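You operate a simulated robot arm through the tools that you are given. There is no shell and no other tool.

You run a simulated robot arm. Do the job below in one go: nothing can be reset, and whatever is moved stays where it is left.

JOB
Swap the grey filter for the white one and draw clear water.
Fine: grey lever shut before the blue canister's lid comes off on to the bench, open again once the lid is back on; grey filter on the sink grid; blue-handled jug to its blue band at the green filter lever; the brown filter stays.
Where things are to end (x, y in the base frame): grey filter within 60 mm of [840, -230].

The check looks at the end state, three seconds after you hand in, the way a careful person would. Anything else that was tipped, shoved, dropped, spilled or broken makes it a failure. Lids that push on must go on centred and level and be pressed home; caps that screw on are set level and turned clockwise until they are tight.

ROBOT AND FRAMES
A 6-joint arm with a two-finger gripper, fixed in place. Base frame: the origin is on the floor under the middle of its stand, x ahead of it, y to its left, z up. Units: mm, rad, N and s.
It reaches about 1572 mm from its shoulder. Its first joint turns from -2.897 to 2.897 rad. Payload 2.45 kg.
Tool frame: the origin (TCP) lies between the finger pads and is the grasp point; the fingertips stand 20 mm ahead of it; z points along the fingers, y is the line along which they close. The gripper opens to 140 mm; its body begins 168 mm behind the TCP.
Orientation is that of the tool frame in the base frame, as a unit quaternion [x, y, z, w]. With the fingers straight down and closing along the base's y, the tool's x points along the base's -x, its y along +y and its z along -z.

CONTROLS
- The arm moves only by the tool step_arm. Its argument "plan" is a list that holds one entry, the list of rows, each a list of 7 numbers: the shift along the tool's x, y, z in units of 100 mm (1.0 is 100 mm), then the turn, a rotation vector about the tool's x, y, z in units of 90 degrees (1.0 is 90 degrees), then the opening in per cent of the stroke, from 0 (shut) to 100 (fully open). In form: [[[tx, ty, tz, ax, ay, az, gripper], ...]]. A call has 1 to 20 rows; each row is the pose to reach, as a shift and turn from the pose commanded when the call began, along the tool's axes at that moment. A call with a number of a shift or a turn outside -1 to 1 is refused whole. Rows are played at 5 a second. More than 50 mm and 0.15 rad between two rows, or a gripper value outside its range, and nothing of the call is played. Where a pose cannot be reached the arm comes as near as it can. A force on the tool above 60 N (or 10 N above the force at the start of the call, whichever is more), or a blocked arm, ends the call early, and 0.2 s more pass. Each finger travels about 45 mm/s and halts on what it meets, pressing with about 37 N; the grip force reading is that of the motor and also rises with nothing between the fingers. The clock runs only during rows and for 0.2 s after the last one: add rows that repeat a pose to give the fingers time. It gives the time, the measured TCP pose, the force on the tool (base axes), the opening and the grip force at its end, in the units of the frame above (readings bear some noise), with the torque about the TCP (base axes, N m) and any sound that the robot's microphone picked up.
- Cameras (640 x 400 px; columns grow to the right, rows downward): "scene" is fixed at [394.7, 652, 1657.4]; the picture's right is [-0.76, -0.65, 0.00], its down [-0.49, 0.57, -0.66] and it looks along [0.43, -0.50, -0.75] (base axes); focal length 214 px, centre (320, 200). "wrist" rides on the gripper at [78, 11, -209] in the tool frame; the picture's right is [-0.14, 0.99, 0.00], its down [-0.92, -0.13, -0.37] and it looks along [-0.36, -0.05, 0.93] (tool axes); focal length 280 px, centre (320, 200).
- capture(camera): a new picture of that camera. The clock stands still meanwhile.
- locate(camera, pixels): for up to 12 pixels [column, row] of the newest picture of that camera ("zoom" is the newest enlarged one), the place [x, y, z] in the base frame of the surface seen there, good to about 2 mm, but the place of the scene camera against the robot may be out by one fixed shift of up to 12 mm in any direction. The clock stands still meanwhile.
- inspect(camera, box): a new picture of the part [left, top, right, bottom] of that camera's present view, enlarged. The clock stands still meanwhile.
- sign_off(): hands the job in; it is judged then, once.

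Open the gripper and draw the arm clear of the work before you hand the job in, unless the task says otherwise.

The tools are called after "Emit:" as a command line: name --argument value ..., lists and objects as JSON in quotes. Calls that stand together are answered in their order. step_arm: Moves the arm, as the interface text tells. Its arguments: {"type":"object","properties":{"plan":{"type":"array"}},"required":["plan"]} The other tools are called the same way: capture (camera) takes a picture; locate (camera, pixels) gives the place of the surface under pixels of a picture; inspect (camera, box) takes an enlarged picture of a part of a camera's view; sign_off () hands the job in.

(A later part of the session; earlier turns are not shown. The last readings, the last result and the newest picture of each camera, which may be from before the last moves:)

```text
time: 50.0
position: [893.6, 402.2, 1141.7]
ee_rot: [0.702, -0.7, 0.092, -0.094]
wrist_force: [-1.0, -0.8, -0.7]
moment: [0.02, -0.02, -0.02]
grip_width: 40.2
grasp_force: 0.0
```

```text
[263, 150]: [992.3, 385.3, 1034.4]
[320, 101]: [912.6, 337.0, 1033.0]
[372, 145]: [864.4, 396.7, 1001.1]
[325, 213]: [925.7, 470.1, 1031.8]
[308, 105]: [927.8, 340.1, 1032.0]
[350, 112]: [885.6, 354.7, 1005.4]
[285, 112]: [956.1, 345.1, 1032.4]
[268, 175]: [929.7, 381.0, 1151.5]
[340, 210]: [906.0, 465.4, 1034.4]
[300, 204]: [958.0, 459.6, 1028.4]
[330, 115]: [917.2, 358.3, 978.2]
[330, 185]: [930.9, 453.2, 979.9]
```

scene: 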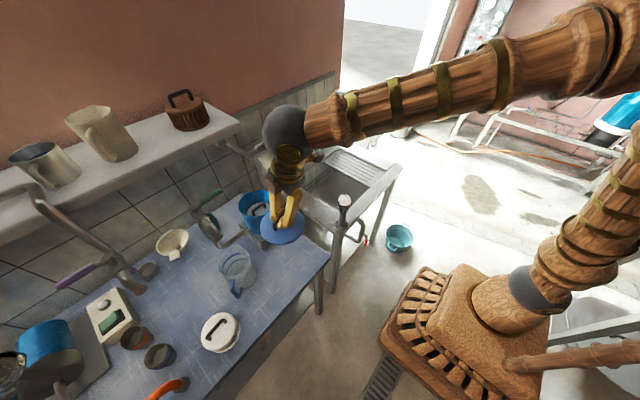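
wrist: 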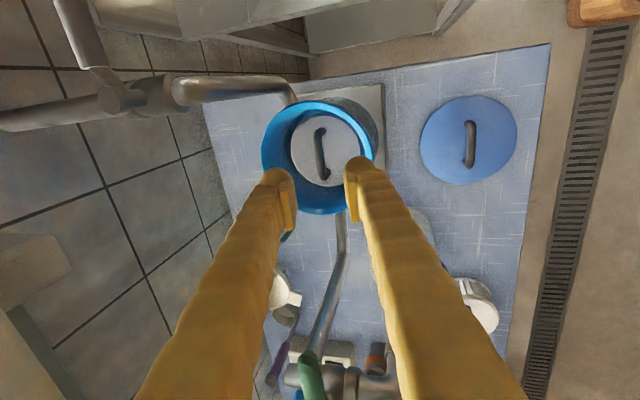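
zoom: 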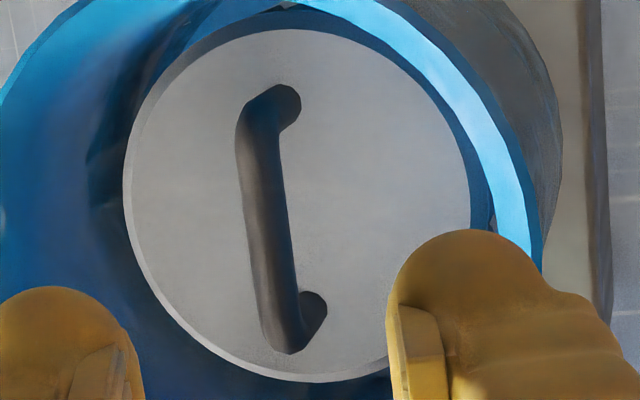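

I missed the bar itself; I locate along its centre line at zoom columns 258–285.

Emit:
inspect --camera "wrist" --box '[290, 110, 370, 190]'

Emit:
locate --camera "zoom" --pixels '[[246, 130], [258, 130], [270, 130], [250, 180], [264, 180], [280, 180], [256, 230], [270, 230], [285, 230], [265, 290], [278, 290], [290, 290]]'

```text
5.00 times, centred on (330, 150) of wrist
```

zoom: 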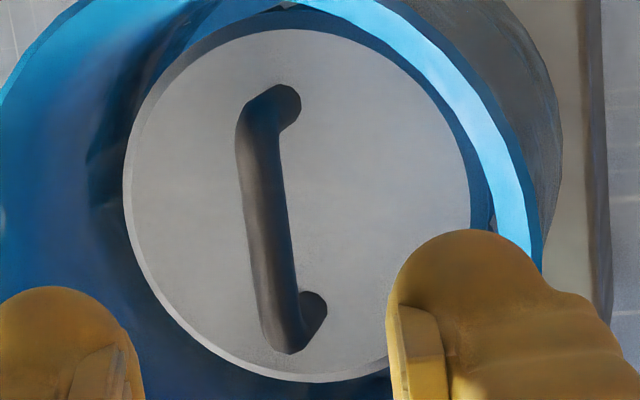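

```text
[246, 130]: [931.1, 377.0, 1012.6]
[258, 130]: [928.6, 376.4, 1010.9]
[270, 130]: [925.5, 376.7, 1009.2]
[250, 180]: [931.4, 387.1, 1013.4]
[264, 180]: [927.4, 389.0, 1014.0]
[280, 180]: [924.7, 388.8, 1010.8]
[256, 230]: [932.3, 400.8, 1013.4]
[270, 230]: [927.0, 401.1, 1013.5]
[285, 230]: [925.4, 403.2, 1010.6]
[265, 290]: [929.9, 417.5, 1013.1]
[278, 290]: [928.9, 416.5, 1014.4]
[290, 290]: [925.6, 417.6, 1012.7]
```

The grey filter's bar: x 928.3, y≈370–431, top z 1014.5; filter top z 981. I reduce the lean to 8° for fingertip clearance, narrow to 28 mm, and move onto the approach line.

Emit:
step_arm --plan '[[[0.009, -0.055, 0.175, -0.039, 0, 0, 20], [0.017, -0.109, 0.349, -0.0778, 0, 0, 20], [0.017, -0.109, 0.349, -0.0778, 0, 0, 20]]]'

Emit:
step_arm --plan '[[[0, 0, 0.2, 0, 0, 0, 20], [0, 0, 0.4, 0, 0, 0, 20], [0, 0, 0.6, 0, 0, 0, 20]]]'

Emit:
capture --camera "wrist"

Emit:
inspect --camera "wrist" --box '[250, 100, 390, 220]'

Emit:
inspect --camera "scene" --box '[200, 100, 320, 240]'

```text
time: 50.8
position: [913.0, 402.4, 1109.5]
ee_rot: [0.706, -0.705, 0.048, -0.05]
wrist_force: [0.0, 0.2, -0.4]
moment: [0.0, 0.02, -0.01]
grip_width: 28.1
grasp_force: 0.1
```

```text
time: 51.6
position: [922.2, 402.5, 1049.2]
ee_rot: [0.706, -0.704, 0.049, -0.05]
wrist_force: [-0.2, 0.4, 0.5]
moment: [0.03, 0.01, 0.0]
grip_width: 27.9
grasp_force: 0.0
```

```text
taken
```

wrist: 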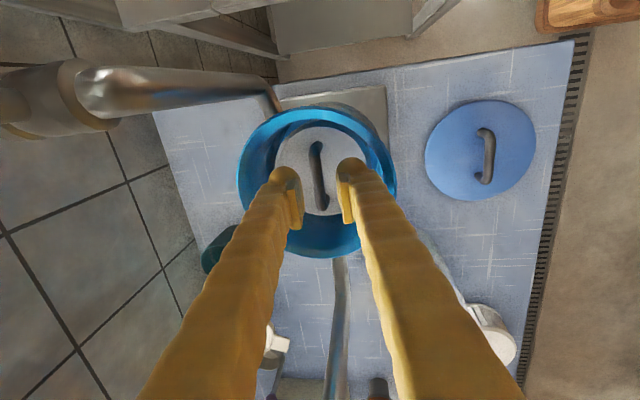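

```text
3.33 times, centred on (320, 160) of wrist
```

zoom: 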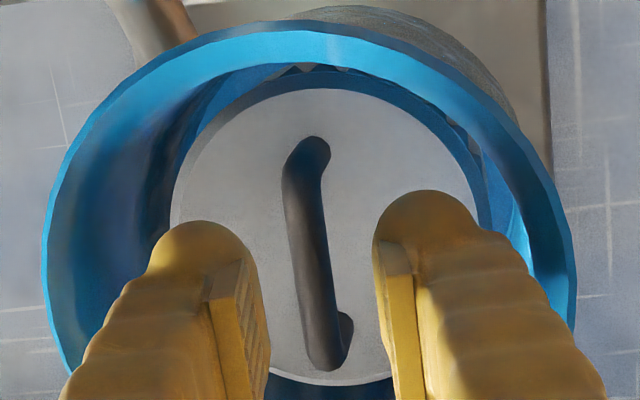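

```text
2.86 times, centred on (260, 170) of scene
```

zoom: 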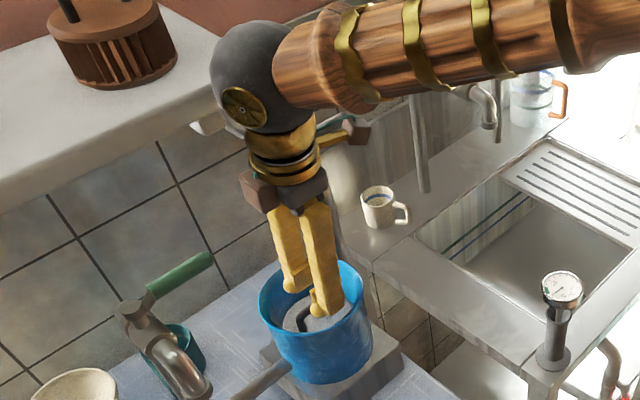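

The fingers are entering the canister, centred on the bar. The wrist ball looks near the shelf edge in this view, so I locate points on the ball to check the real clearance.

Emit:
locate --camera "zoom" --pixels '[[218, 70], [225, 50], [240, 35], [250, 70], [225, 95], [260, 60], [280, 60], [215, 60], [240, 120], [200, 65]]'

```text
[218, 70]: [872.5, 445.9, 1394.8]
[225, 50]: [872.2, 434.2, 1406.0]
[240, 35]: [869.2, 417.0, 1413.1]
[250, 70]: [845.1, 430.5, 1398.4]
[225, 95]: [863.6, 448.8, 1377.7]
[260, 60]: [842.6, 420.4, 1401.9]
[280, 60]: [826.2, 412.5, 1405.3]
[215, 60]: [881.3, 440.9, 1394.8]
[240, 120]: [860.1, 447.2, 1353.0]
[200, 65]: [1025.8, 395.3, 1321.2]
```

The ball is at x≤~885, well clear of the shelf edge (x 988). I lower the remaining 40 mm onto the bar in small rows.

Emit:
step_arm --plan '[[[0, 0, 0.12, 0, 0, 0, 20], [0, 0, 0.24, 0, 0, 0, 20], [0, 0, 0.33, 0, 0, 0, 20], [0, 0, 0.4, 0, 0, 0, 20]]]'

Emit:
inspect --camera "wrist" --box '[250, 100, 390, 240]'

Emit:
inspect --camera "scene" --box '[230, 170, 300, 230]'

```text
time: 52.6
position: [927.0, 401.9, 1010.8]
ee_rot: [0.706, -0.705, 0.049, -0.05]
wrist_force: [-0.4, -0.1, -0.1]
moment: [0.03, 0.01, 0.02]
grip_width: 28.1
grasp_force: 0.1
```

```text
2.86 times, centred on (320, 170) of wrist
```

zoom: 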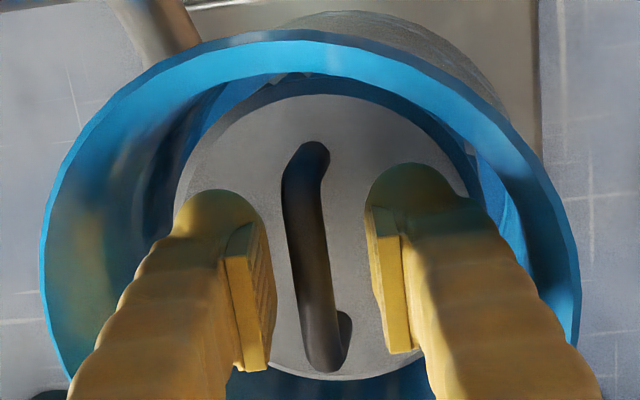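

```text
6.67 times, centred on (265, 200) of scene
```

zoom: 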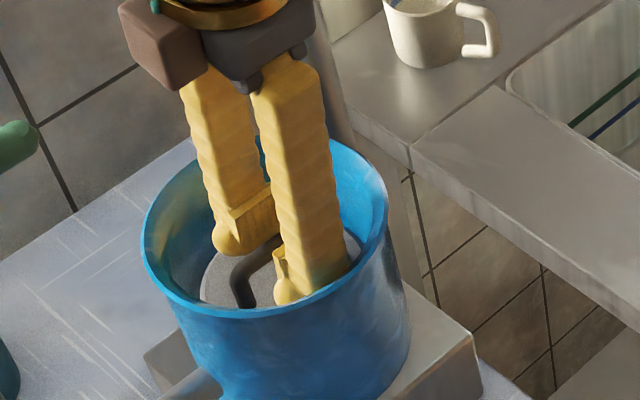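

The pads straddle the filter's bar with no contact force. I close on it.

Emit:
step_arm --plan '[[[0, 0, 0, 0, 0, 0, 0], [0, 0, 0, 0, 0, 0, 0], [0, 0, 0, 0, 0, 0, 0], [0, 0, 0, 0, 0, 0, 0]]]'

Emit:
step_arm --plan '[[[0, -0.0014, -0.0099, 0, 0, 0, 0], [0, -0.0028, -0.0198, 0, 0, 0, 0], [0, -0.0042, -0.0297, 0, 0, 0, 0], [0, -0.0056, -0.0396, 0, 0, 0, 0], [0, -0.007, -0.0495, 0, 0, 0, 0]]]'

Emit:
inspect --camera "wrist" --box '[250, 100, 390, 240]'

```text
time: 53.6
position: [927.4, 402.7, 1011.3]
ee_rot: [0.706, -0.704, 0.049, -0.049]
wrist_force: [0.0, -0.2, 0.5]
moment: [-0.07, -0.01, 0.0]
grip_width: 6.6
grasp_force: 34.6
```

```text
time: 54.8
position: [928.7, 402.2, 1015.8]
ee_rot: [0.706, -0.705, 0.049, -0.05]
wrist_force: [-0.2, 0.5, -1.4]
moment: [-0.02, -0.02, -0.02]
grip_width: 6.4
grasp_force: 34.7
```

```text
2.86 times, centred on (320, 170) of wrist
```

zoom: 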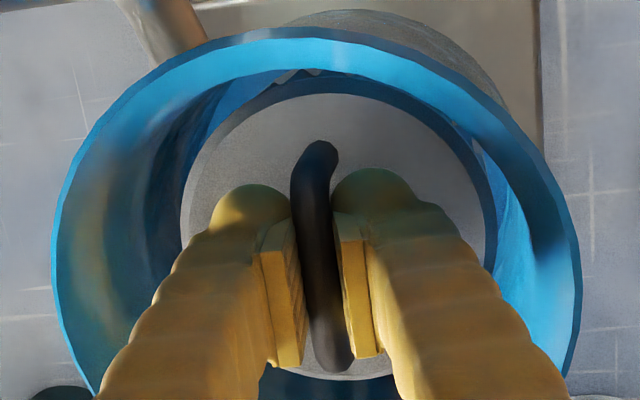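

The filter bar is held at 6.4 mm. I lift straight up gently, about 5 mm per row.

Emit:
step_arm --plan '[[[0, -0.003, -0.02, 0, 0, 0, 0], [0, -0.007, -0.05, 0, 0, 0, 0], [0, -0.013, -0.09, 0, 0, 0, 0], [0, -0.02, -0.14, 0, 0, 0, 0], [0, -0.027, -0.19, 0, 0, 0, 0], [0, -0.034, -0.24, 0, 0, 0, 0], [0, -0.041, -0.29, 0, 0, 0, 0], [0, -0.048, -0.34, 0, 0, 0, 0], [0, -0.055, -0.39, 0, 0, 0, 0], [0, -0.062, -0.44, 0, 0, 0, 0], [0, -0.068, -0.48, 0, 0, 0, 0], [0, -0.0703, -0.5, 0, 0, 0, 0]]]'

Emit:
inspect --camera "scene" --box '[220, 150, 310, 230]'

Emit:
inspect --camera "wrist" --box '[250, 100, 390, 240]'

```text
time: 57.4
position: [927.5, 402.5, 1066.6]
ee_rot: [0.706, -0.705, 0.049, -0.05]
wrist_force: [0.0, 0.6, -2.1]
moment: [-0.01, 0.0, 0.02]
grip_width: 6.4
grasp_force: 34.9
```

```text
5.00 times, centred on (265, 190) of scene
```

zoom: 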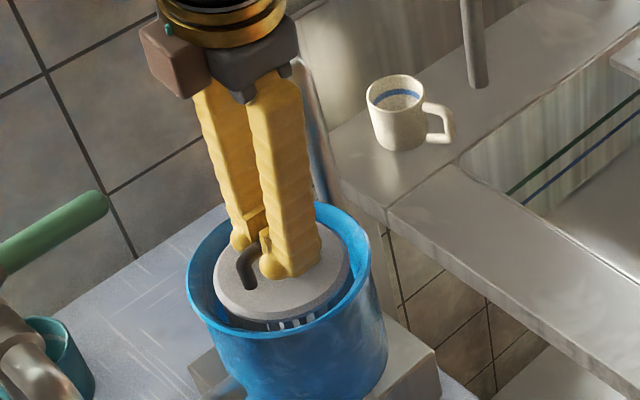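

```text
2.86 times, centred on (320, 170) of wrist
```

zoom: 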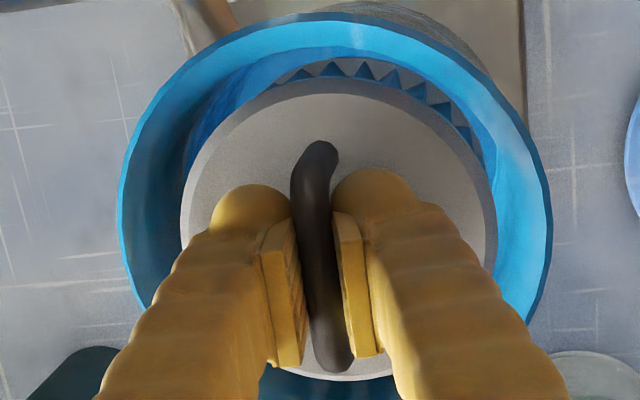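

The grey filter is coming up level and clear of the wall of the canister; weight reads about −2 N. I continue lifting 85 mm.

Emit:
step_arm --plan '[[[0, -0.003, -0.02, 0, 0, 0, 0], [0, -0.008, -0.06, 0, 0, 0, 0], [0, -0.0155, -0.11, 0, 0, 0, 0], [0, -0.0225, -0.16, 0, 0, 0, 0], [0, -0.0295, -0.21, 0, 0, 0, 0], [0, -0.0365, -0.26, 0, 0, 0, 0], [0, -0.0436, -0.31, 0, 0, 0, 0], [0, -0.0506, -0.36, 0, 0, 0, 0], [0, -0.0576, -0.41, 0, 0, 0, 0], [0, -0.0647, -0.46, 0, 0, 0, 0], [0, -0.0717, -0.51, 0, 0, 0, 0], [0, -0.0787, -0.56, 0, 0, 0, 0], [0, -0.0872, -0.62, 0, 0, 0, 0], [0, -0.0956, -0.68, 0, 0, 0, 0], [0, -0.104, -0.74, 0, 0, 0, 0], [0, -0.111, -0.79, 0, 0, 0, 0], [0, -0.116, -0.826, 0, 0, 0, 0], [0, -0.1183, -0.8418, 0, 0, 0, 0]]]'

Emit:
capture --camera "scene"

Emit:
inspect --camera "scene" --box '[220, 130, 310, 230]'

```text
time: 61.2
position: [928.3, 402.7, 1150.4]
ee_rot: [0.706, -0.705, 0.049, -0.05]
wrist_force: [0.0, -0.1, -1.9]
moment: [0.02, 0.01, 0.02]
grip_width: 5.9
grasp_force: 34.3
```

```text
taken
```

scene: 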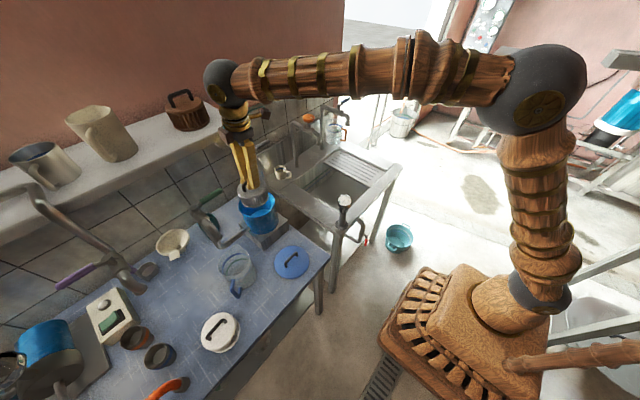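

```text
4.00 times, centred on (265, 180) of scene
```

zoom: 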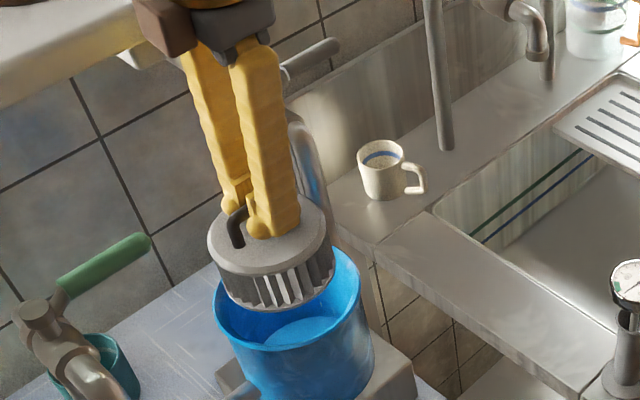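

The grey filter is clear of the canister (bottom ≈ z 1064). Before travelling to the sink I locate the sink taps, gauge, grid and jug in the scene view.

Emit:
inspect --camera "scene" --box '[290, 90, 410, 250]'

Emit:
locate --camera "scene" --pixels '[[308, 118], [312, 128], [322, 145], [318, 140], [345, 100], [347, 123], [340, 112], [332, 128], [345, 135], [345, 200], [345, 212], [338, 195]]'

Emit:
locate --camera "scene" --pixels '[[345, 160], [360, 165], [371, 172], [380, 168], [362, 152], [378, 160], [390, 170], [355, 172], [340, 158], [385, 182], [330, 170], [352, 150]]'

```text
2.50 times, centred on (350, 170) of scene
```

zoom: 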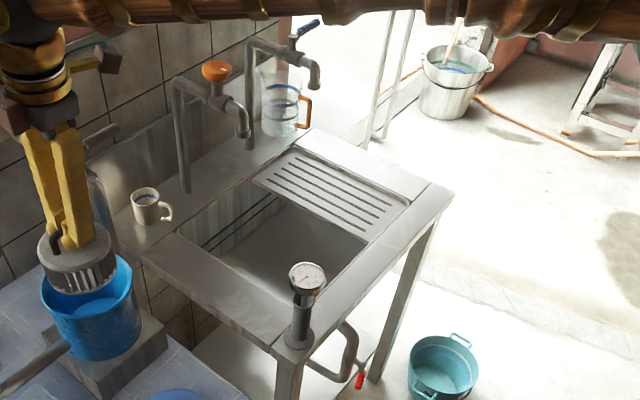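

```text
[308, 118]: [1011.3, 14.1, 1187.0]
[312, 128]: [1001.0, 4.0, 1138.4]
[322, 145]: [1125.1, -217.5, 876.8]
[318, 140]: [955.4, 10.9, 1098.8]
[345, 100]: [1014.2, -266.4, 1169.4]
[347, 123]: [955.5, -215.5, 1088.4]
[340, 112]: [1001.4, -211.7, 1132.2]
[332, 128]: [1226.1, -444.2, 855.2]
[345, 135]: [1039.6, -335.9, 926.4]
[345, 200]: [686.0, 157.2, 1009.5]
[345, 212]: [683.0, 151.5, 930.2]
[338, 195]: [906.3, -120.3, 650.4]
```

```text
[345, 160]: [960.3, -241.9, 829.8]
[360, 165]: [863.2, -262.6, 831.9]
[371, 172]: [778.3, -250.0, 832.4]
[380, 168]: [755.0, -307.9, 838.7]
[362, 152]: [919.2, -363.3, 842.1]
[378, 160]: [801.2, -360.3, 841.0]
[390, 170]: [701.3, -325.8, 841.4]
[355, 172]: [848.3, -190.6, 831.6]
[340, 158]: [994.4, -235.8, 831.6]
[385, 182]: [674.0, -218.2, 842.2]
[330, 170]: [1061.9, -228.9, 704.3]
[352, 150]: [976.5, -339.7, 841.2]
```

The grid lies at z≈832 around (840, −240); tap spouts end at x≈955, so a path at x≈848 is clear. I pull the filter 80 mm toward the robot first, away from the inlet pipe.

Emit:
step_arm --plan '[[[0, 0.05, -0.007, 0, 0, 0, 0], [0, 0.15, -0.021, 0, 0, 0, 0], [0, 0.29, -0.041, 0, 0, 0, 0], [0, 0.43, -0.06, 0, 0, 0, 0], [0, 0.57, -0.08, 0, 0, 0, 0], [0, 0.69, -0.097, 0, 0, 0, 0], [0, 0.762, -0.107, 0, 0, 0, 0], [0, 0.792, -0.111, 0, 0, 0, 0]]]'

Emit:
step_arm --plan '[[[0.05, 0, 0, 0, 0, 0, 0], [0.16, 0, 0, 0, 0, 0, 0], [0.32, 0, 0, 0, 0, 0, 0], [0.48, 0, 0, 0, 0, 0, 0], [0.64, 0, 0, 0, 0, 0, 0], [0.8, 0, 0, 0, 0, 0, 0], [0.92, 0, 0, 0, 0, 0, 0], [0.98, 0, 0, 0, 0, 0, 0], [1.0, 0, 0, 0, 0, 0, 0]]]'

Emit:
step_arm --plan '[[[0.05, 0, 0, 0, 0, 0, 0], [0.16, 0, 0, 0, 0, 0, 0], [0.32, 0, 0, 0, 0, 0, 0], [0.48, 0, 0, 0, 0, 0, 0], [0.64, 0, 0, 0, 0, 0, 0], [0.8, 0, 0, 0, 0, 0, 0], [0.92, 0, 0, 0, 0, 0, 0], [0.98, 0, 0, 0, 0, 0, 0], [1.0, 0, 0, 0, 0, 0, 0]]]'

Emit:
capture --camera "scene"

Emit:
capture --camera "wrist"

```text
time: 63.0
position: [847.3, 400.5, 1153.0]
ee_rot: [0.706, -0.705, 0.048, -0.049]
wrist_force: [-0.4, -1.1, -1.3]
moment: [0.04, -0.01, 0.02]
grip_width: 6.2
grasp_force: 35.2
```

```text
time: 65.0
position: [846.9, 302.6, 1151.2]
ee_rot: [0.706, -0.705, 0.049, -0.051]
wrist_force: [-0.6, -0.6, -2.1]
moment: [0.0, 0.02, 0.02]
grip_width: 6.2
grasp_force: 34.4
```

```text
time: 67.0
position: [849.8, 202.2, 1151.7]
ee_rot: [0.706, -0.705, 0.049, -0.051]
wrist_force: [-0.7, -0.7, -1.7]
moment: [0.0, -0.03, -0.03]
grip_width: 6.3
grasp_force: 33.8
```

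```text
taken
```

scene: 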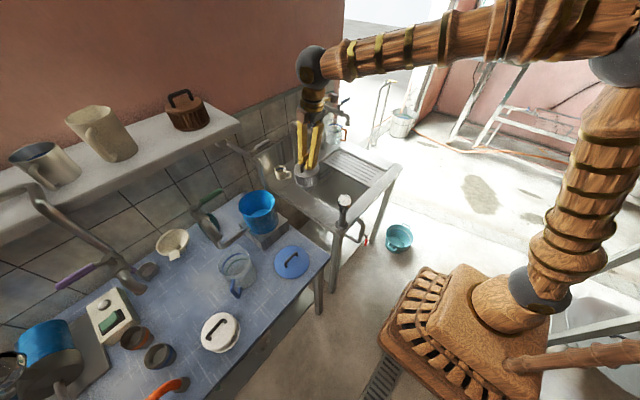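

```text
taken
```

wrist: 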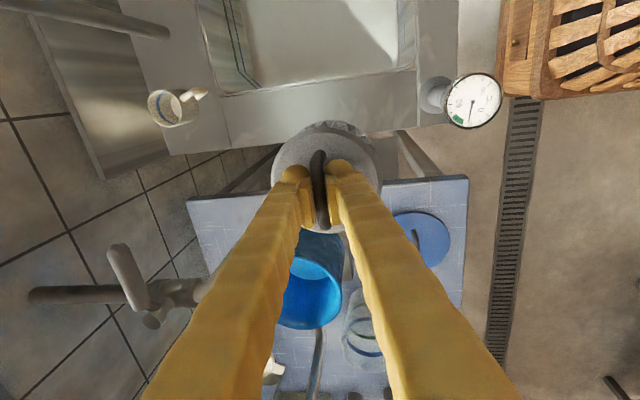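

The filter is held steady and above the sink's left edge. I continue right, 100 mm per move.

Emit:
step_arm --plan '[[[0.05, 0, 0, 0, 0, 0, 0], [0.16, 0, 0, 0, 0, 0, 0], [0.32, 0, 0, 0, 0, 0, 0], [0.48, 0, 0, 0, 0, 0, 0], [0.64, 0, 0, 0, 0, 0, 0], [0.8, 0, 0, 0, 0, 0, 0], [0.92, 0, 0, 0, 0, 0, 0], [0.98, 0, 0, 0, 0, 0, 0], [1.0, 0, 0, 0, 0, 0, 0]]]'

Emit:
step_arm --plan '[[[0.05, 0, 0, 0, 0, 0, 0], [0.16, 0, 0, 0, 0, 0, 0], [0.32, 0, 0, 0, 0, 0, 0], [0.48, 0, 0, 0, 0, 0, 0], [0.64, 0, 0, 0, 0, 0, 0], [0.8, 0, 0, 0, 0, 0, 0], [0.92, 0, 0, 0, 0, 0, 0], [0.98, 0, 0, 0, 0, 0, 0], [1.0, 0, 0, 0, 0, 0, 0]]]'

Emit:
step_arm --plan '[[[0.05, 0, 0, 0, 0, 0, 0], [0.16, 0, 0, 0, 0, 0, 0], [0.32, 0, 0, 0, 0, 0, 0], [0.48, 0, 0, 0, 0, 0, 0], [0.64, 0, 0, 0, 0, 0, 0], [0.8, 0, 0, 0, 0, 0, 0], [0.92, 0, 0, 0, 0, 0, 0], [0.98, 0, 0, 0, 0, 0, 0], [1.0, 0, 0, 0, 0, 0, 0]]]'

Emit:
capture --camera "scene"

Emit:
capture --camera "wrist"

```text
time: 69.0
position: [849.1, 103.2, 1150.9]
ee_rot: [0.706, -0.705, 0.049, -0.05]
wrist_force: [0.1, 0.2, -2.1]
moment: [-0.04, -0.02, -0.01]
grip_width: 6.2
grasp_force: 34.2
```

```text
time: 71.0
position: [848.2, 0.5, 1151.5]
ee_rot: [0.706, -0.705, 0.048, -0.05]
wrist_force: [0.1, 0.1, -1.8]
moment: [-0.03, -0.02, -0.01]
grip_width: 6.1
grasp_force: 34.5
```

```text
time: 73.0
position: [849.0, -98.4, 1149.5]
ee_rot: [0.706, -0.705, 0.048, -0.05]
wrist_force: [0.1, 0.1, -1.6]
moment: [-0.03, 0.0, 0.05]
grip_width: 6.2
grasp_force: 35.1
```

```text
taken
```

scene: 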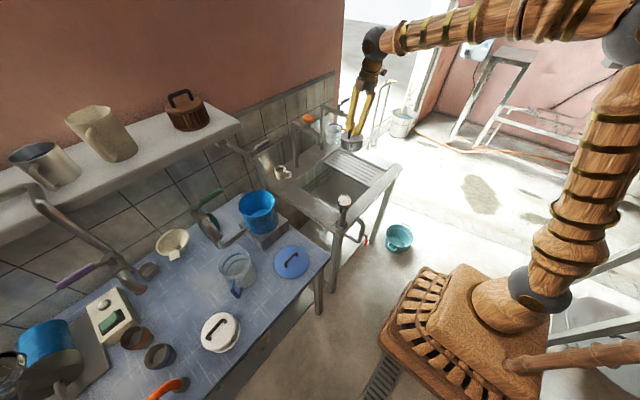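

```text
taken
```

wrist: 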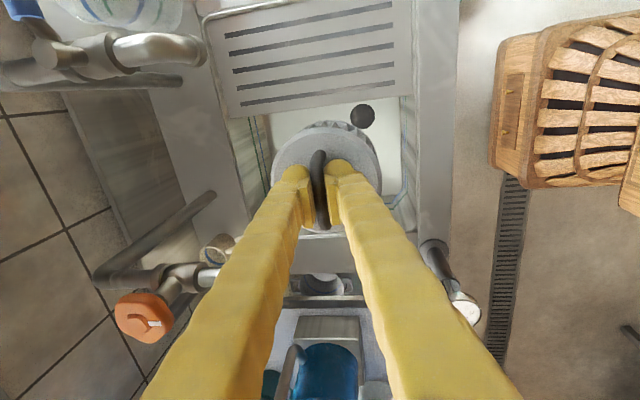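

The grid is right ahead in the wrist view (215–410, 10–118). I locate its corners and slots to choose the drop point.

Emit:
locate --camera "wrist" --pixels '[[238, 112], [405, 95], [320, 108], [220, 20], [405, 10], [310, 60], [310, 30], [320, 85], [215, 60], [410, 50], [190, 45], [155, 70]]'

```text
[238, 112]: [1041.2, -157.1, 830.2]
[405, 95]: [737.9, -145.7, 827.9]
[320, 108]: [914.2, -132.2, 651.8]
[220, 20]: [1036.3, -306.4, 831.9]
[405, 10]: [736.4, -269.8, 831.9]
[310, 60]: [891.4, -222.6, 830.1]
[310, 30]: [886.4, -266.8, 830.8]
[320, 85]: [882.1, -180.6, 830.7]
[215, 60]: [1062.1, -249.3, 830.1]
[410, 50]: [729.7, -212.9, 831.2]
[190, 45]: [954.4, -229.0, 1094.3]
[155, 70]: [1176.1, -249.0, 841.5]
```

The grid spans x 735–1050, y −155 to −310 at z≈831. I move the last 137 mm to y≈−235 and x≈840.

Emit:
step_arm --plan '[[[0.05, 0, 0, 0, 0, 0, 0], [0.16, 0, 0, 0, 0, 0, 0], [0.32, 0, 0, 0, 0, 0, 0], [0.48, 0, 0, 0, 0, 0, 0], [0.64, 0, 0, 0, 0, 0, 0], [0.8, 0, 0, 0, 0, 0, 0], [0.92, 0, 0, 0, 0, 0, 0], [0.98, 0, 0, 0, 0, 0, 0], [1.0, 0, 0, 0, 0, 0, 0]]]'

Emit:
step_arm --plan '[[[0.05, 0.01, -0.0015, 0, 0, 0, 0], [0.15, 0.03, -0.0045, 0, 0, 0, 0], [0.26, 0.055, -0.008, 0, 0, 0, 0], [0.34, 0.072, -0.01, 0, 0, 0, 0], [0.37, 0.079, -0.011, 0, 0, 0, 0]]]'

Emit:
step_arm --plan '[[[0, 0.006, 0.04, 0, 0, 0, 0], [0, 0.0195, 0.139, 0, 0, 0, 0], [0, 0.039, 0.277, 0, 0, 0, 0], [0, 0.0585, 0.416, 0, 0, 0, 0], [0, 0.078, 0.555, 0, 0, 0, 0], [0, 0.0974, 0.693, 0, 0, 0, 0], [0, 0.117, 0.832, 0, 0, 0, 0], [0, 0.132, 0.94, 0, 0, 0, 0], [0, 0.1392, 0.9903, 0, 0, 0, 0]]]'

Emit:
capture --camera "wrist"

Emit:
capture --camera "scene"

```text
time: 75.0
position: [848.6, -199.3, 1151.2]
ee_rot: [0.706, -0.705, 0.048, -0.05]
wrist_force: [-0.2, 0.1, -1.7]
moment: [-0.01, 0.04, -0.04]
grip_width: 6.2
grasp_force: 34.2
```

```text
time: 76.2
position: [841.9, -234.1, 1151.3]
ee_rot: [0.706, -0.705, 0.049, -0.05]
wrist_force: [-0.6, 1.0, -1.0]
moment: [0.02, 0.06, 0.04]
grip_width: 6.3
grasp_force: 34.7
```

```text
time: 78.2
position: [841.0, -235.1, 1051.6]
ee_rot: [0.706, -0.705, 0.049, -0.05]
wrist_force: [-0.6, -0.4, -1.3]
moment: [0.01, -0.04, 0.02]
grip_width: 6.0
grasp_force: 34.6
```

```text
taken
```

wrist: 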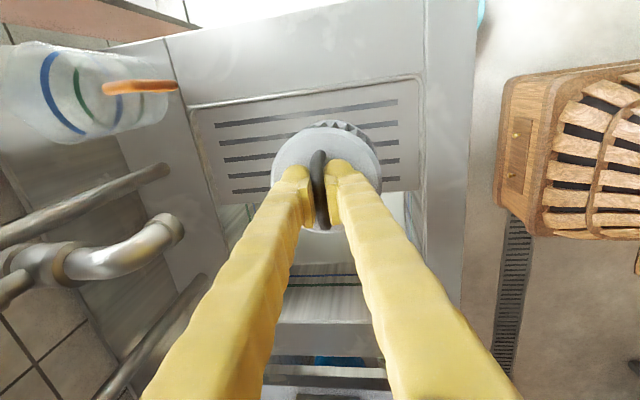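

```text
taken
```

scene: 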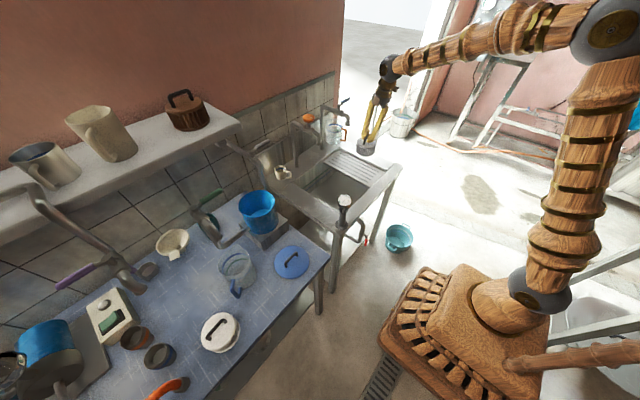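

The filter hangs over the grid, clear of the taps. I lower another 100 mm, then 25 mm.

Emit:
step_arm --plan '[[[0, 0.006, 0.04, 0, 0, 0, 0], [0, 0.0195, 0.139, 0, 0, 0, 0], [0, 0.039, 0.277, 0, 0, 0, 0], [0, 0.0585, 0.416, 0, 0, 0, 0], [0, 0.078, 0.555, 0, 0, 0, 0], [0, 0.0974, 0.693, 0, 0, 0, 0], [0, 0.117, 0.832, 0, 0, 0, 0], [0, 0.132, 0.94, 0, 0, 0, 0], [0, 0.1392, 0.9903, 0, 0, 0, 0]]]'

Emit:
step_arm --plan '[[[0, 0.007, 0.05, 0, 0, 0, 0], [0, 0.0167, 0.119, 0, 0, 0, 0], [0, 0.0264, 0.188, 0, 0, 0, 0], [0, 0.032, 0.23, 0, 0, 0, 0], [0, 0.0348, 0.2476, 0, 0, 0, 0]]]'

Emit:
inspect --camera "scene" --box '[330, 120, 400, 190]'

```text
time: 80.2
position: [841.6, -235.2, 948.6]
ee_rot: [0.706, -0.705, 0.05, -0.051]
wrist_force: [-0.8, 0.0, -0.8]
moment: [-0.02, -0.02, -0.02]
grip_width: 6.1
grasp_force: 34.1
```

```text
time: 81.4
position: [842.1, -234.7, 925.5]
ee_rot: [0.706, -0.705, 0.049, -0.05]
wrist_force: [-0.1, -0.1, -2.1]
moment: [0.0, 0.01, -0.01]
grip_width: 6.3
grasp_force: 34.5
```

```text
5.71 times, centred on (365, 155) of scene
```

zoom: 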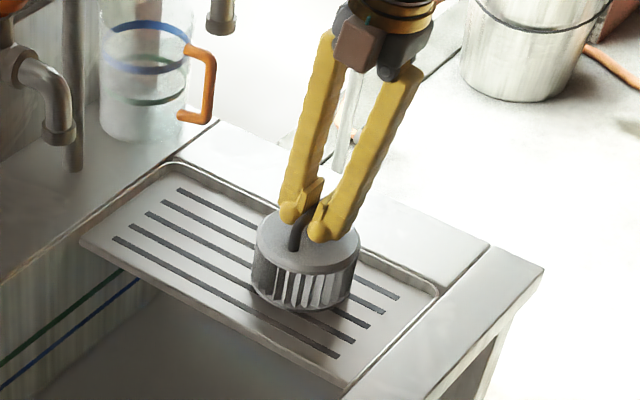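

Almost touching the grid. I creep down in 1.5 mm rows until the force shows contact.

Emit:
step_arm --plan '[[[0, 0.0021, 0.0149, 0, 0, 0, 0], [0, 0.0042, 0.0297, 0, 0, 0, 0], [0, 0.0063, 0.0446, 0, 0, 0, 0], [0, 0.0084, 0.0594, 0, 0, 0, 0]]]'

Emit:
step_arm --plan '[[[0, 0.0014, 0.0099, 0, 0, 0, 0], [0, 0.0028, 0.0198, 0, 0, 0, 0], [0, 0.0042, 0.0297, 0, 0, 0, 0]]]'

```text
time: 82.4
position: [840.8, -235.5, 919.1]
ee_rot: [0.706, -0.705, 0.048, -0.05]
wrist_force: [0.1, 1.1, -0.2]
moment: [0.02, -0.02, -0.04]
grip_width: 6.1
grasp_force: 34.2
```

```text
time: 83.2
position: [841.8, -235.2, 917.8]
ee_rot: [0.706, -0.705, 0.049, -0.051]
wrist_force: [-3.9, -0.2, 27.3]
moment: [-0.03, -0.01, 0.01]
grip_width: 6.1
grasp_force: 34.1
```

Contact on the grid at 27 N. I relieve 2 mm, open to 28 mm, and withdraw up along the tool axis.

Emit:
step_arm --plan '[[[0, -0.0028, -0.0198, 0, 0, 0, 0], [0, -0.0028, -0.0198, 0, 0, 0, 20], [0, -0.0028, -0.0198, 0, 0, 0, 20], [0, -0.0028, -0.0198, 0, 0, 0, 20], [0, -0.0028, -0.15, 0, 0, 0, 20], [0, -0.0028, -0.4, 0, 0, 0, 20], [0, -0.0028, -0.7, 0, 0, 0, 20], [0, -0.0028, -1.0, 0, 0, 0, 20]]]'

Emit:
inspect --camera "scene" --box '[330, 120, 400, 190]'

Emit:
capture --camera "wrist"

Emit:
locate --camera "wrist" --pixels '[[320, 130], [320, 160], [295, 140], [345, 140], [318, 115], [318, 185], [280, 150], [360, 150]]'

```text
time: 85.0
position: [829.1, -234.9, 1014.4]
ee_rot: [0.706, -0.705, 0.048, -0.05]
wrist_force: [-0.1, -0.4, -0.8]
moment: [0.0, -0.03, 0.0]
grip_width: 27.8
grasp_force: 0.1
```

```text
5.71 times, centred on (365, 155) of scene
```

zoom: 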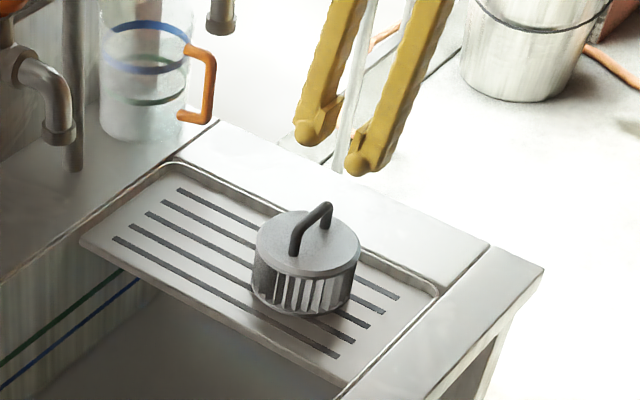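

```text
taken
```

wrist: 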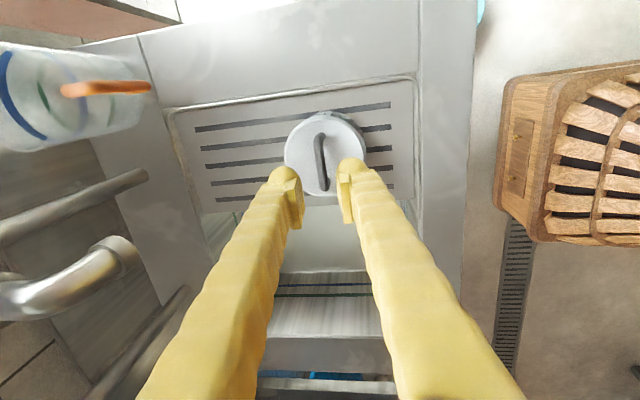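

```text
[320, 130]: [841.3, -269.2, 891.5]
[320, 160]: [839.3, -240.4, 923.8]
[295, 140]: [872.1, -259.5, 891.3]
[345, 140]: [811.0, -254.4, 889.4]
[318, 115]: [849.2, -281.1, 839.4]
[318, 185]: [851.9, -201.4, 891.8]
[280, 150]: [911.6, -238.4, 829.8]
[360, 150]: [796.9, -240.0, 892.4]
```

The grey filter stands level on the grid at about (840, −237). Now I rise and travel back left along x≈737 at z≈1150 toward the white filter.

Emit:
step_arm --plan '[[[0, 0.175, -0.368, 0, 0, 0, 20], [0, 0.351, -0.736, 0, 0, 0, 20], [0, 0.527, -1.0, 0, 0, 0, 20], [-0.2, 0.702, -1.0, 0, 0, 0, 20]]]'

Emit:
step_arm --plan '[[[-0.34, 0.08, -0.15, 0, 0, 0, 20], [-0.67, 0.16, -0.3, 0, 0, 0, 20], [-1.0, 0.2, -0.4, 0, 0, 0, 20]]]'

Emit:
step_arm --plan '[[[-0.34, 0, 0, 0, 0, 0, 20], [-0.67, 0, 0, 0, 0, 0, 20], [-1.0, 0, 0, 0, 0, 0, 20]]]'

Emit:
step_arm --plan '[[[-0.34, 0, 0, 0, 0, 0, 20], [-0.67, 0, 0, 0, 0, 0, 20], [-1.0, 0, 0, 0, 0, 0, 20]]]'

Emit:
capture --camera "scene"

```text
time: 86.0
position: [744.6, -216.4, 1107.2]
ee_rot: [0.706, -0.704, 0.049, -0.05]
wrist_force: [0.8, -0.8, 0.0]
moment: [-0.03, 0.01, 0.0]
grip_width: 27.8
grasp_force: 0.0
```

```text
time: 86.8
position: [720.7, -113.2, 1140.6]
ee_rot: [0.706, -0.705, 0.049, -0.05]
wrist_force: [0.0, -0.6, 0.2]
moment: [0.0, 0.0, -0.05]
grip_width: 28.1
grasp_force: 0.0
```

```text
time: 87.6
position: [718.4, -15.5, 1143.8]
ee_rot: [0.706, -0.705, 0.05, -0.05]
wrist_force: [0.3, 0.5, -0.4]
moment: [-0.01, -0.03, 0.0]
grip_width: 27.8
grasp_force: 0.0
```

```text
time: 88.4
position: [719.3, 84.7, 1141.2]
ee_rot: [0.706, -0.705, 0.049, -0.049]
wrist_force: [-0.5, 1.3, 0.0]
moment: [0.03, -0.01, -0.01]
grip_width: 28.0
grasp_force: 0.1
```

```text
taken
```

scene: 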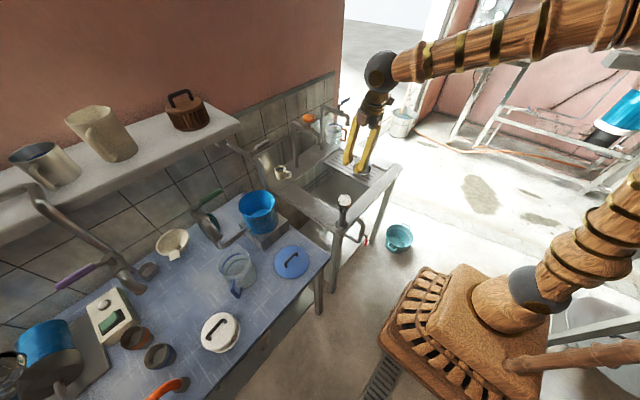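

All clear. I continue left toward the white filter near (721, 750).

Emit:
step_arm --plan '[[[-0.34, 0, 0, 0, 0, 0, 20], [-0.67, 0, 0, 0, 0, 0, 20], [-1.0, 0, 0, 0, 0, 0, 20]]]'

Emit:
step_arm --plan '[[[-0.34, 0, 0, 0, 0, 0, 20], [-0.67, 0, 0, 0, 0, 0, 20], [-1.0, 0, 0, 0, 0, 0, 20]]]'

Emit:
step_arm --plan '[[[-0.34, 0, 0, 0, 0, 0, 20], [-0.67, 0, 0, 0, 0, 0, 20], [-1.0, 0, 0, 0, 0, 0, 20]]]'

Emit:
step_arm --plan '[[[-0.34, 0, 0, 0, 0, 0, 20], [-0.67, 0, 0, 0, 0, 0, 20], [-1.0, 0, 0, 0, 0, 0, 20]]]'

Emit:
step_arm --plan '[[[-0.34, 0, 0, 0, 0, 0, 20], [-0.67, 0, 0, 0, 0, 0, 20], [-1.0, 0, 0, 0, 0, 0, 20]]]'

Emit:
step_arm --plan '[[[-0.34, 0, 0, 0, 0, 0, 20], [-0.67, 0, 0, 0, 0, 0, 20], [-1.0, 0, 0, 0, 0, 0, 20]]]'

Emit:
step_arm --plan '[[[-0.34, 0, 0, 0, 0, 0, 20], [-0.65, 0, 0, 0, 0, 0, 20], [-0.65, 0, 0, 0, 0, 0, 20]]]'

Emit:
capture --camera "wrist"

Emit:
capture --camera "scene"

```text
time: 89.2
position: [716.9, 183.3, 1140.9]
ee_rot: [0.706, -0.705, 0.049, -0.05]
wrist_force: [-0.2, 0.7, 0.1]
moment: [-0.01, 0.01, 0.01]
grip_width: 28.0
grasp_force: 0.1
```

```text
time: 90.0
position: [719.7, 283.9, 1141.3]
ee_rot: [0.706, -0.705, 0.049, -0.049]
wrist_force: [1.3, -0.2, -0.6]
moment: [0.01, 0.01, -0.02]
grip_width: 27.9
grasp_force: 0.1
```

```text
time: 90.8
position: [717.6, 382.7, 1141.8]
ee_rot: [0.706, -0.705, 0.048, -0.05]
wrist_force: [-0.6, -0.3, -0.9]
moment: [0.0, 0.0, -0.01]
grip_width: 28.0
grasp_force: 0.1
```

```text
time: 91.6
position: [717.0, 483.6, 1142.6]
ee_rot: [0.706, -0.705, 0.05, -0.05]
wrist_force: [0.0, 0.4, 0.3]
moment: [0.03, -0.02, 0.02]
grip_width: 28.0
grasp_force: 0.0
```

```text
time: 92.4
position: [716.8, 585.8, 1143.7]
ee_rot: [0.706, -0.705, 0.049, -0.05]
wrist_force: [0.6, 0.1, -0.1]
moment: [-0.01, 0.03, -0.02]
grip_width: 27.7
grasp_force: 0.0
```

```text
time: 93.2
position: [716.8, 683.5, 1143.6]
ee_rot: [0.706, -0.705, 0.05, -0.05]
wrist_force: [1.6, -0.3, 0.1]
moment: [0.05, -0.02, 0.03]
grip_width: 27.9
grasp_force: 0.1
```

```text
time: 94.0
position: [716.9, 751.0, 1142.8]
ee_rot: [0.706, -0.705, 0.049, -0.05]
wrist_force: [-0.1, 0.9, 0.3]
moment: [-0.02, 0.02, -0.03]
grip_width: 28.2
grasp_force: 0.1
```

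```text
taken
```

wrist: 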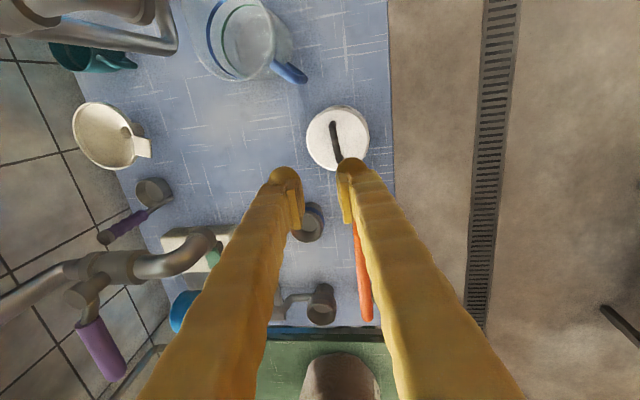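

```text
taken
```

scene: 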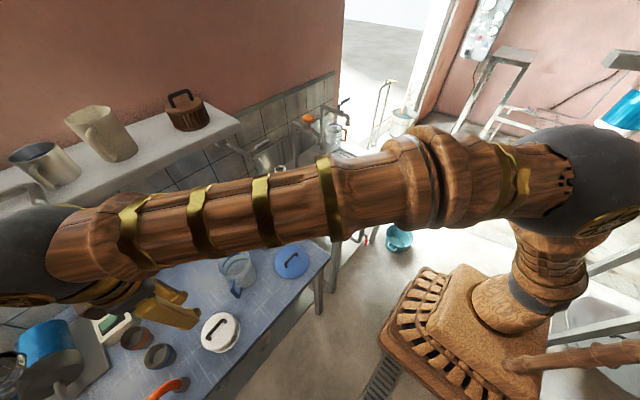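

The white filter is at (337,137) in the wrist view. I zoom and locate its bar, top disc and edges.

Emit:
inspect --camera "wrist" --box '[300, 95, 380, 175]'

Emit:
locate --camera "zoom" --pixels '[[250, 110], [262, 120], [258, 140], [268, 140], [265, 170], [275, 170], [270, 195], [282, 195], [160, 150], [380, 150], [290, 60], [250, 190]]'

```text
5.00 times, centred on (340, 135) of wrist
```

zoom: 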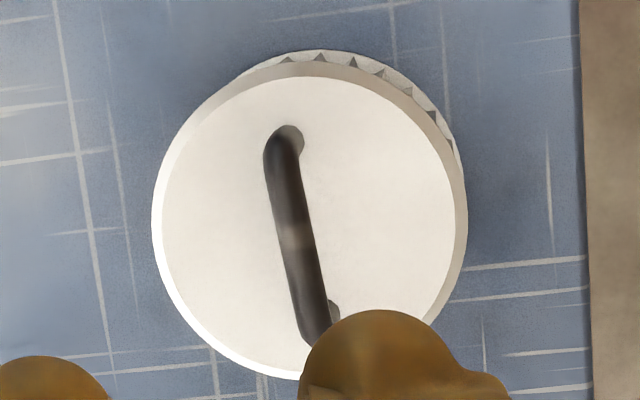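

```text
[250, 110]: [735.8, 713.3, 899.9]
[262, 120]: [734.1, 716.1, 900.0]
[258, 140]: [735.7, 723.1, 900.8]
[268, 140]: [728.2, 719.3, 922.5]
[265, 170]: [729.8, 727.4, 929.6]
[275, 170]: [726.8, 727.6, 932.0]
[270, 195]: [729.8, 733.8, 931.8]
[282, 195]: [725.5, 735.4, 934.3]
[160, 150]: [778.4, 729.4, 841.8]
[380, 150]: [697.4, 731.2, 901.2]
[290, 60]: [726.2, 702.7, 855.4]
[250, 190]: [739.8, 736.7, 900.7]
```

I zoom further on the bar to get its direction and centre line accurately.

Emit:
inspect --camera "wrist" --box '[316, 112, 356, 152]'

Emit:
locate --camera "zoom" --pixels '[[235, 110], [260, 110], [285, 110], [240, 160], [270, 160], [300, 160], [255, 230], [285, 230], [310, 230], [275, 310], [305, 310], [330, 310]]'

```text
10.00 times, centred on (336, 132) of wrist
```

zoom: 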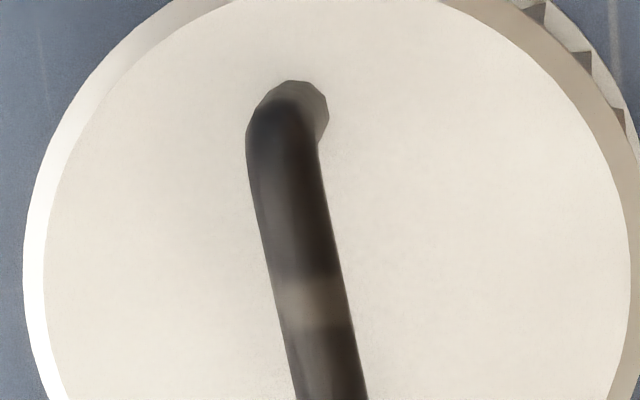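

```text
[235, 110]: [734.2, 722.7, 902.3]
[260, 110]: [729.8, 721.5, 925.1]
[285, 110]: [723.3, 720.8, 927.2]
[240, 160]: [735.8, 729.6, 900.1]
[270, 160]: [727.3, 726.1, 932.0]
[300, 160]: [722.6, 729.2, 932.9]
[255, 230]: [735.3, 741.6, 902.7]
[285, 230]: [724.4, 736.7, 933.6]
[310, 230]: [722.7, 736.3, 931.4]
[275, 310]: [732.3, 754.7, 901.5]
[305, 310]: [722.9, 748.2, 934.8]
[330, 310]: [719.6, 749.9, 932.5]
```

The white filter's bar centre is about (722, 748.5), top z 934, turned about −4.5° from the y axis. I yaw to match, and descend to 100 mm above the grasp.

Emit:
step_arm --plan '[[[0.006, 0.065, 0.28, 0, -0.0035, -0.025, 20], [0.013, 0.129, 0.557, 0, -0.007, -0.0495, 20], [0.013, 0.129, 0.557, 0, -0.007, -0.0495, 20]]]'

Emit:
step_arm --plan '[[[0.005, 0.065, 0.28, 0, 0, 0, 20], [0.009, 0.129, 0.552, 0, 0, 0, 20], [0.009, 0.129, 0.552, 0, 0, 0, 20]]]'

Emit:
capture --camera "wrist"

Emit:
inspect --camera "wrist" --box '[270, 110, 380, 210]'

```text
time: 94.8
position: [711.2, 748.9, 1086.3]
ee_rot: [0.734, -0.676, 0.047, -0.052]
wrist_force: [0.5, 0.9, 0.1]
moment: [0.01, 0.0, 0.0]
grip_width: 28.0
grasp_force: 0.1
```

```text
time: 95.6
position: [705.5, 748.2, 1030.3]
ee_rot: [0.734, -0.676, 0.046, -0.052]
wrist_force: [0.0, 0.6, -0.4]
moment: [-0.02, 0.01, 0.0]
grip_width: 28.1
grasp_force: 0.0
```

```text
taken
```

wrist: 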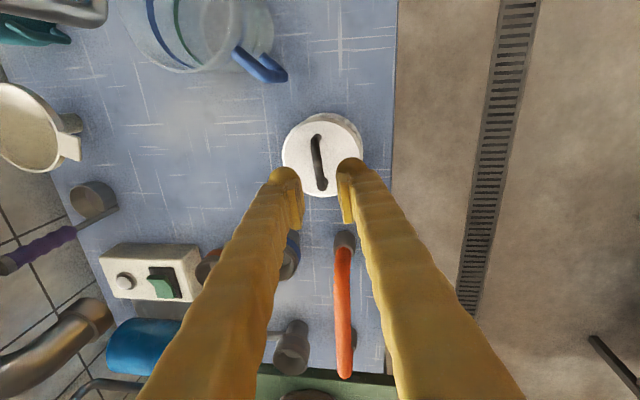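

```text
4.00 times, centred on (325, 160) of wrist
```

zoom: 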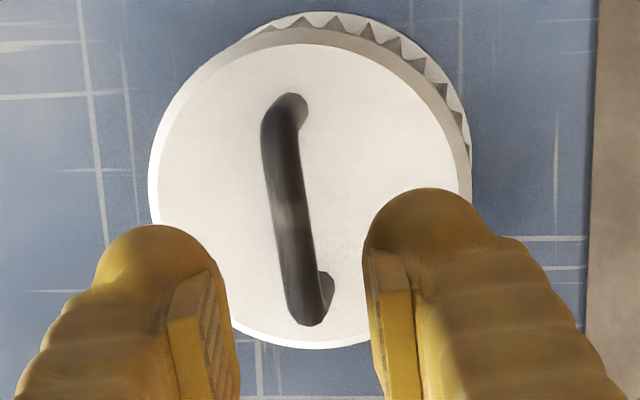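

The bar is centred between the pads and parallel to them. I re-measure the bar at this closer range before the final descent.

Emit:
locate --camera "zoom" --pixels '[[272, 150], [284, 150], [296, 150], [280, 200], [293, 200], [305, 200], [287, 250], [300, 250], [312, 250], [240, 200], [350, 200], [290, 60]]'

```text
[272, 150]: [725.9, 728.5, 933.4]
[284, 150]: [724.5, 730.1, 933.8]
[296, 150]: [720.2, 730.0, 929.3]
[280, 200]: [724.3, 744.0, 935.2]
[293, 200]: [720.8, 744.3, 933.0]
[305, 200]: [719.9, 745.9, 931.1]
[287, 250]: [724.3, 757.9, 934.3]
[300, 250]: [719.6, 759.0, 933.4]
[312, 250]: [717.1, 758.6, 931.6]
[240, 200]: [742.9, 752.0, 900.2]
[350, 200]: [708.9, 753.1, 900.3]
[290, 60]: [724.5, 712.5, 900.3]
```

Bar centre is x≈721 at y 749, as expected. I descend 100 mm along the tool axis onto it.

Emit:
step_arm --plan '[[[0, 0, 0.3, 0, 0, 0, 20], [0, 0, 0.55, 0, 0, 0, 20], [0, 0, 0.75, 0, 0, 0, 20], [0, 0, 0.9, 0, 0, 0, 20], [0, 0, 1.0, 0, 0, 0, 20]]]'

Emit:
inspect --camera "wrist" --box '[270, 110, 380, 220]'

```text
time: 96.8
position: [721.1, 750.2, 929.7]
ee_rot: [0.733, -0.676, 0.048, -0.053]
wrist_force: [-0.5, -1.0, -0.6]
moment: [0.02, -0.01, 0.01]
grip_width: 28.1
grasp_force: 0.1
```

```text
3.64 times, centred on (325, 165) of wrist
```

zoom: 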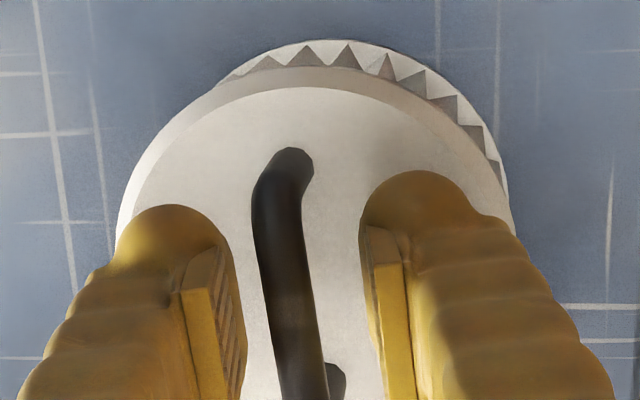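

The pads straddle the white filter's bar. I close and lift 6 mm slowly.

Emit:
step_arm --plan '[[[0, 0, 0, 0, 0, 0, 0], [0, 0, 0, 0, 0, 0, 0], [0, 0, 0, 0, 0, 0, 0], [0, 0, 0, 0, 0, 0, 0]]]'

Emit:
step_arm --plan '[[[0, -0.0014, -0.0099, 0, 0, 0, 0], [0, -0.0028, -0.0198, 0, 0, 0, 0], [0, -0.0042, -0.0297, 0, 0, 0, 0], [0, -0.0056, -0.0396, 0, 0, 0, 0], [0, -0.007, -0.0495, 0, 0, 0, 0]]]'

Emit:
inspect --camera "wrist" --box '[260, 100, 390, 230]'

```text
time: 97.8
position: [720.6, 749.2, 929.9]
ee_rot: [0.733, -0.676, 0.046, -0.052]
wrist_force: [0.0, 1.7, -0.1]
moment: [0.04, 0.04, -0.04]
grip_width: 6.3
grasp_force: 34.2
```

```text
time: 99.0
position: [720.5, 748.5, 936.8]
ee_rot: [0.733, -0.676, 0.047, -0.052]
wrist_force: [-0.2, 0.2, -1.1]
moment: [-0.05, 0.02, -0.03]
grip_width: 6.1
grasp_force: 34.7
```

```text
3.08 times, centred on (325, 165) of wrist
```

zoom: 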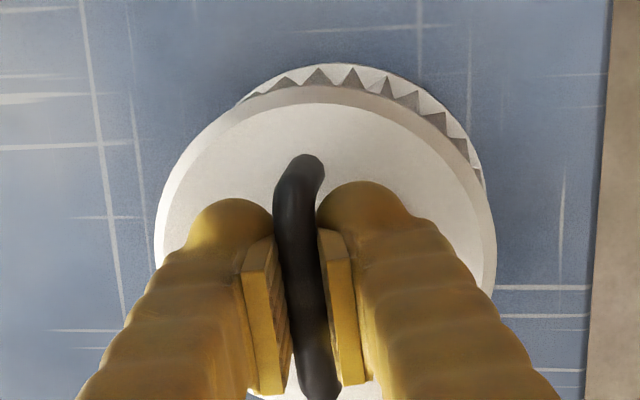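

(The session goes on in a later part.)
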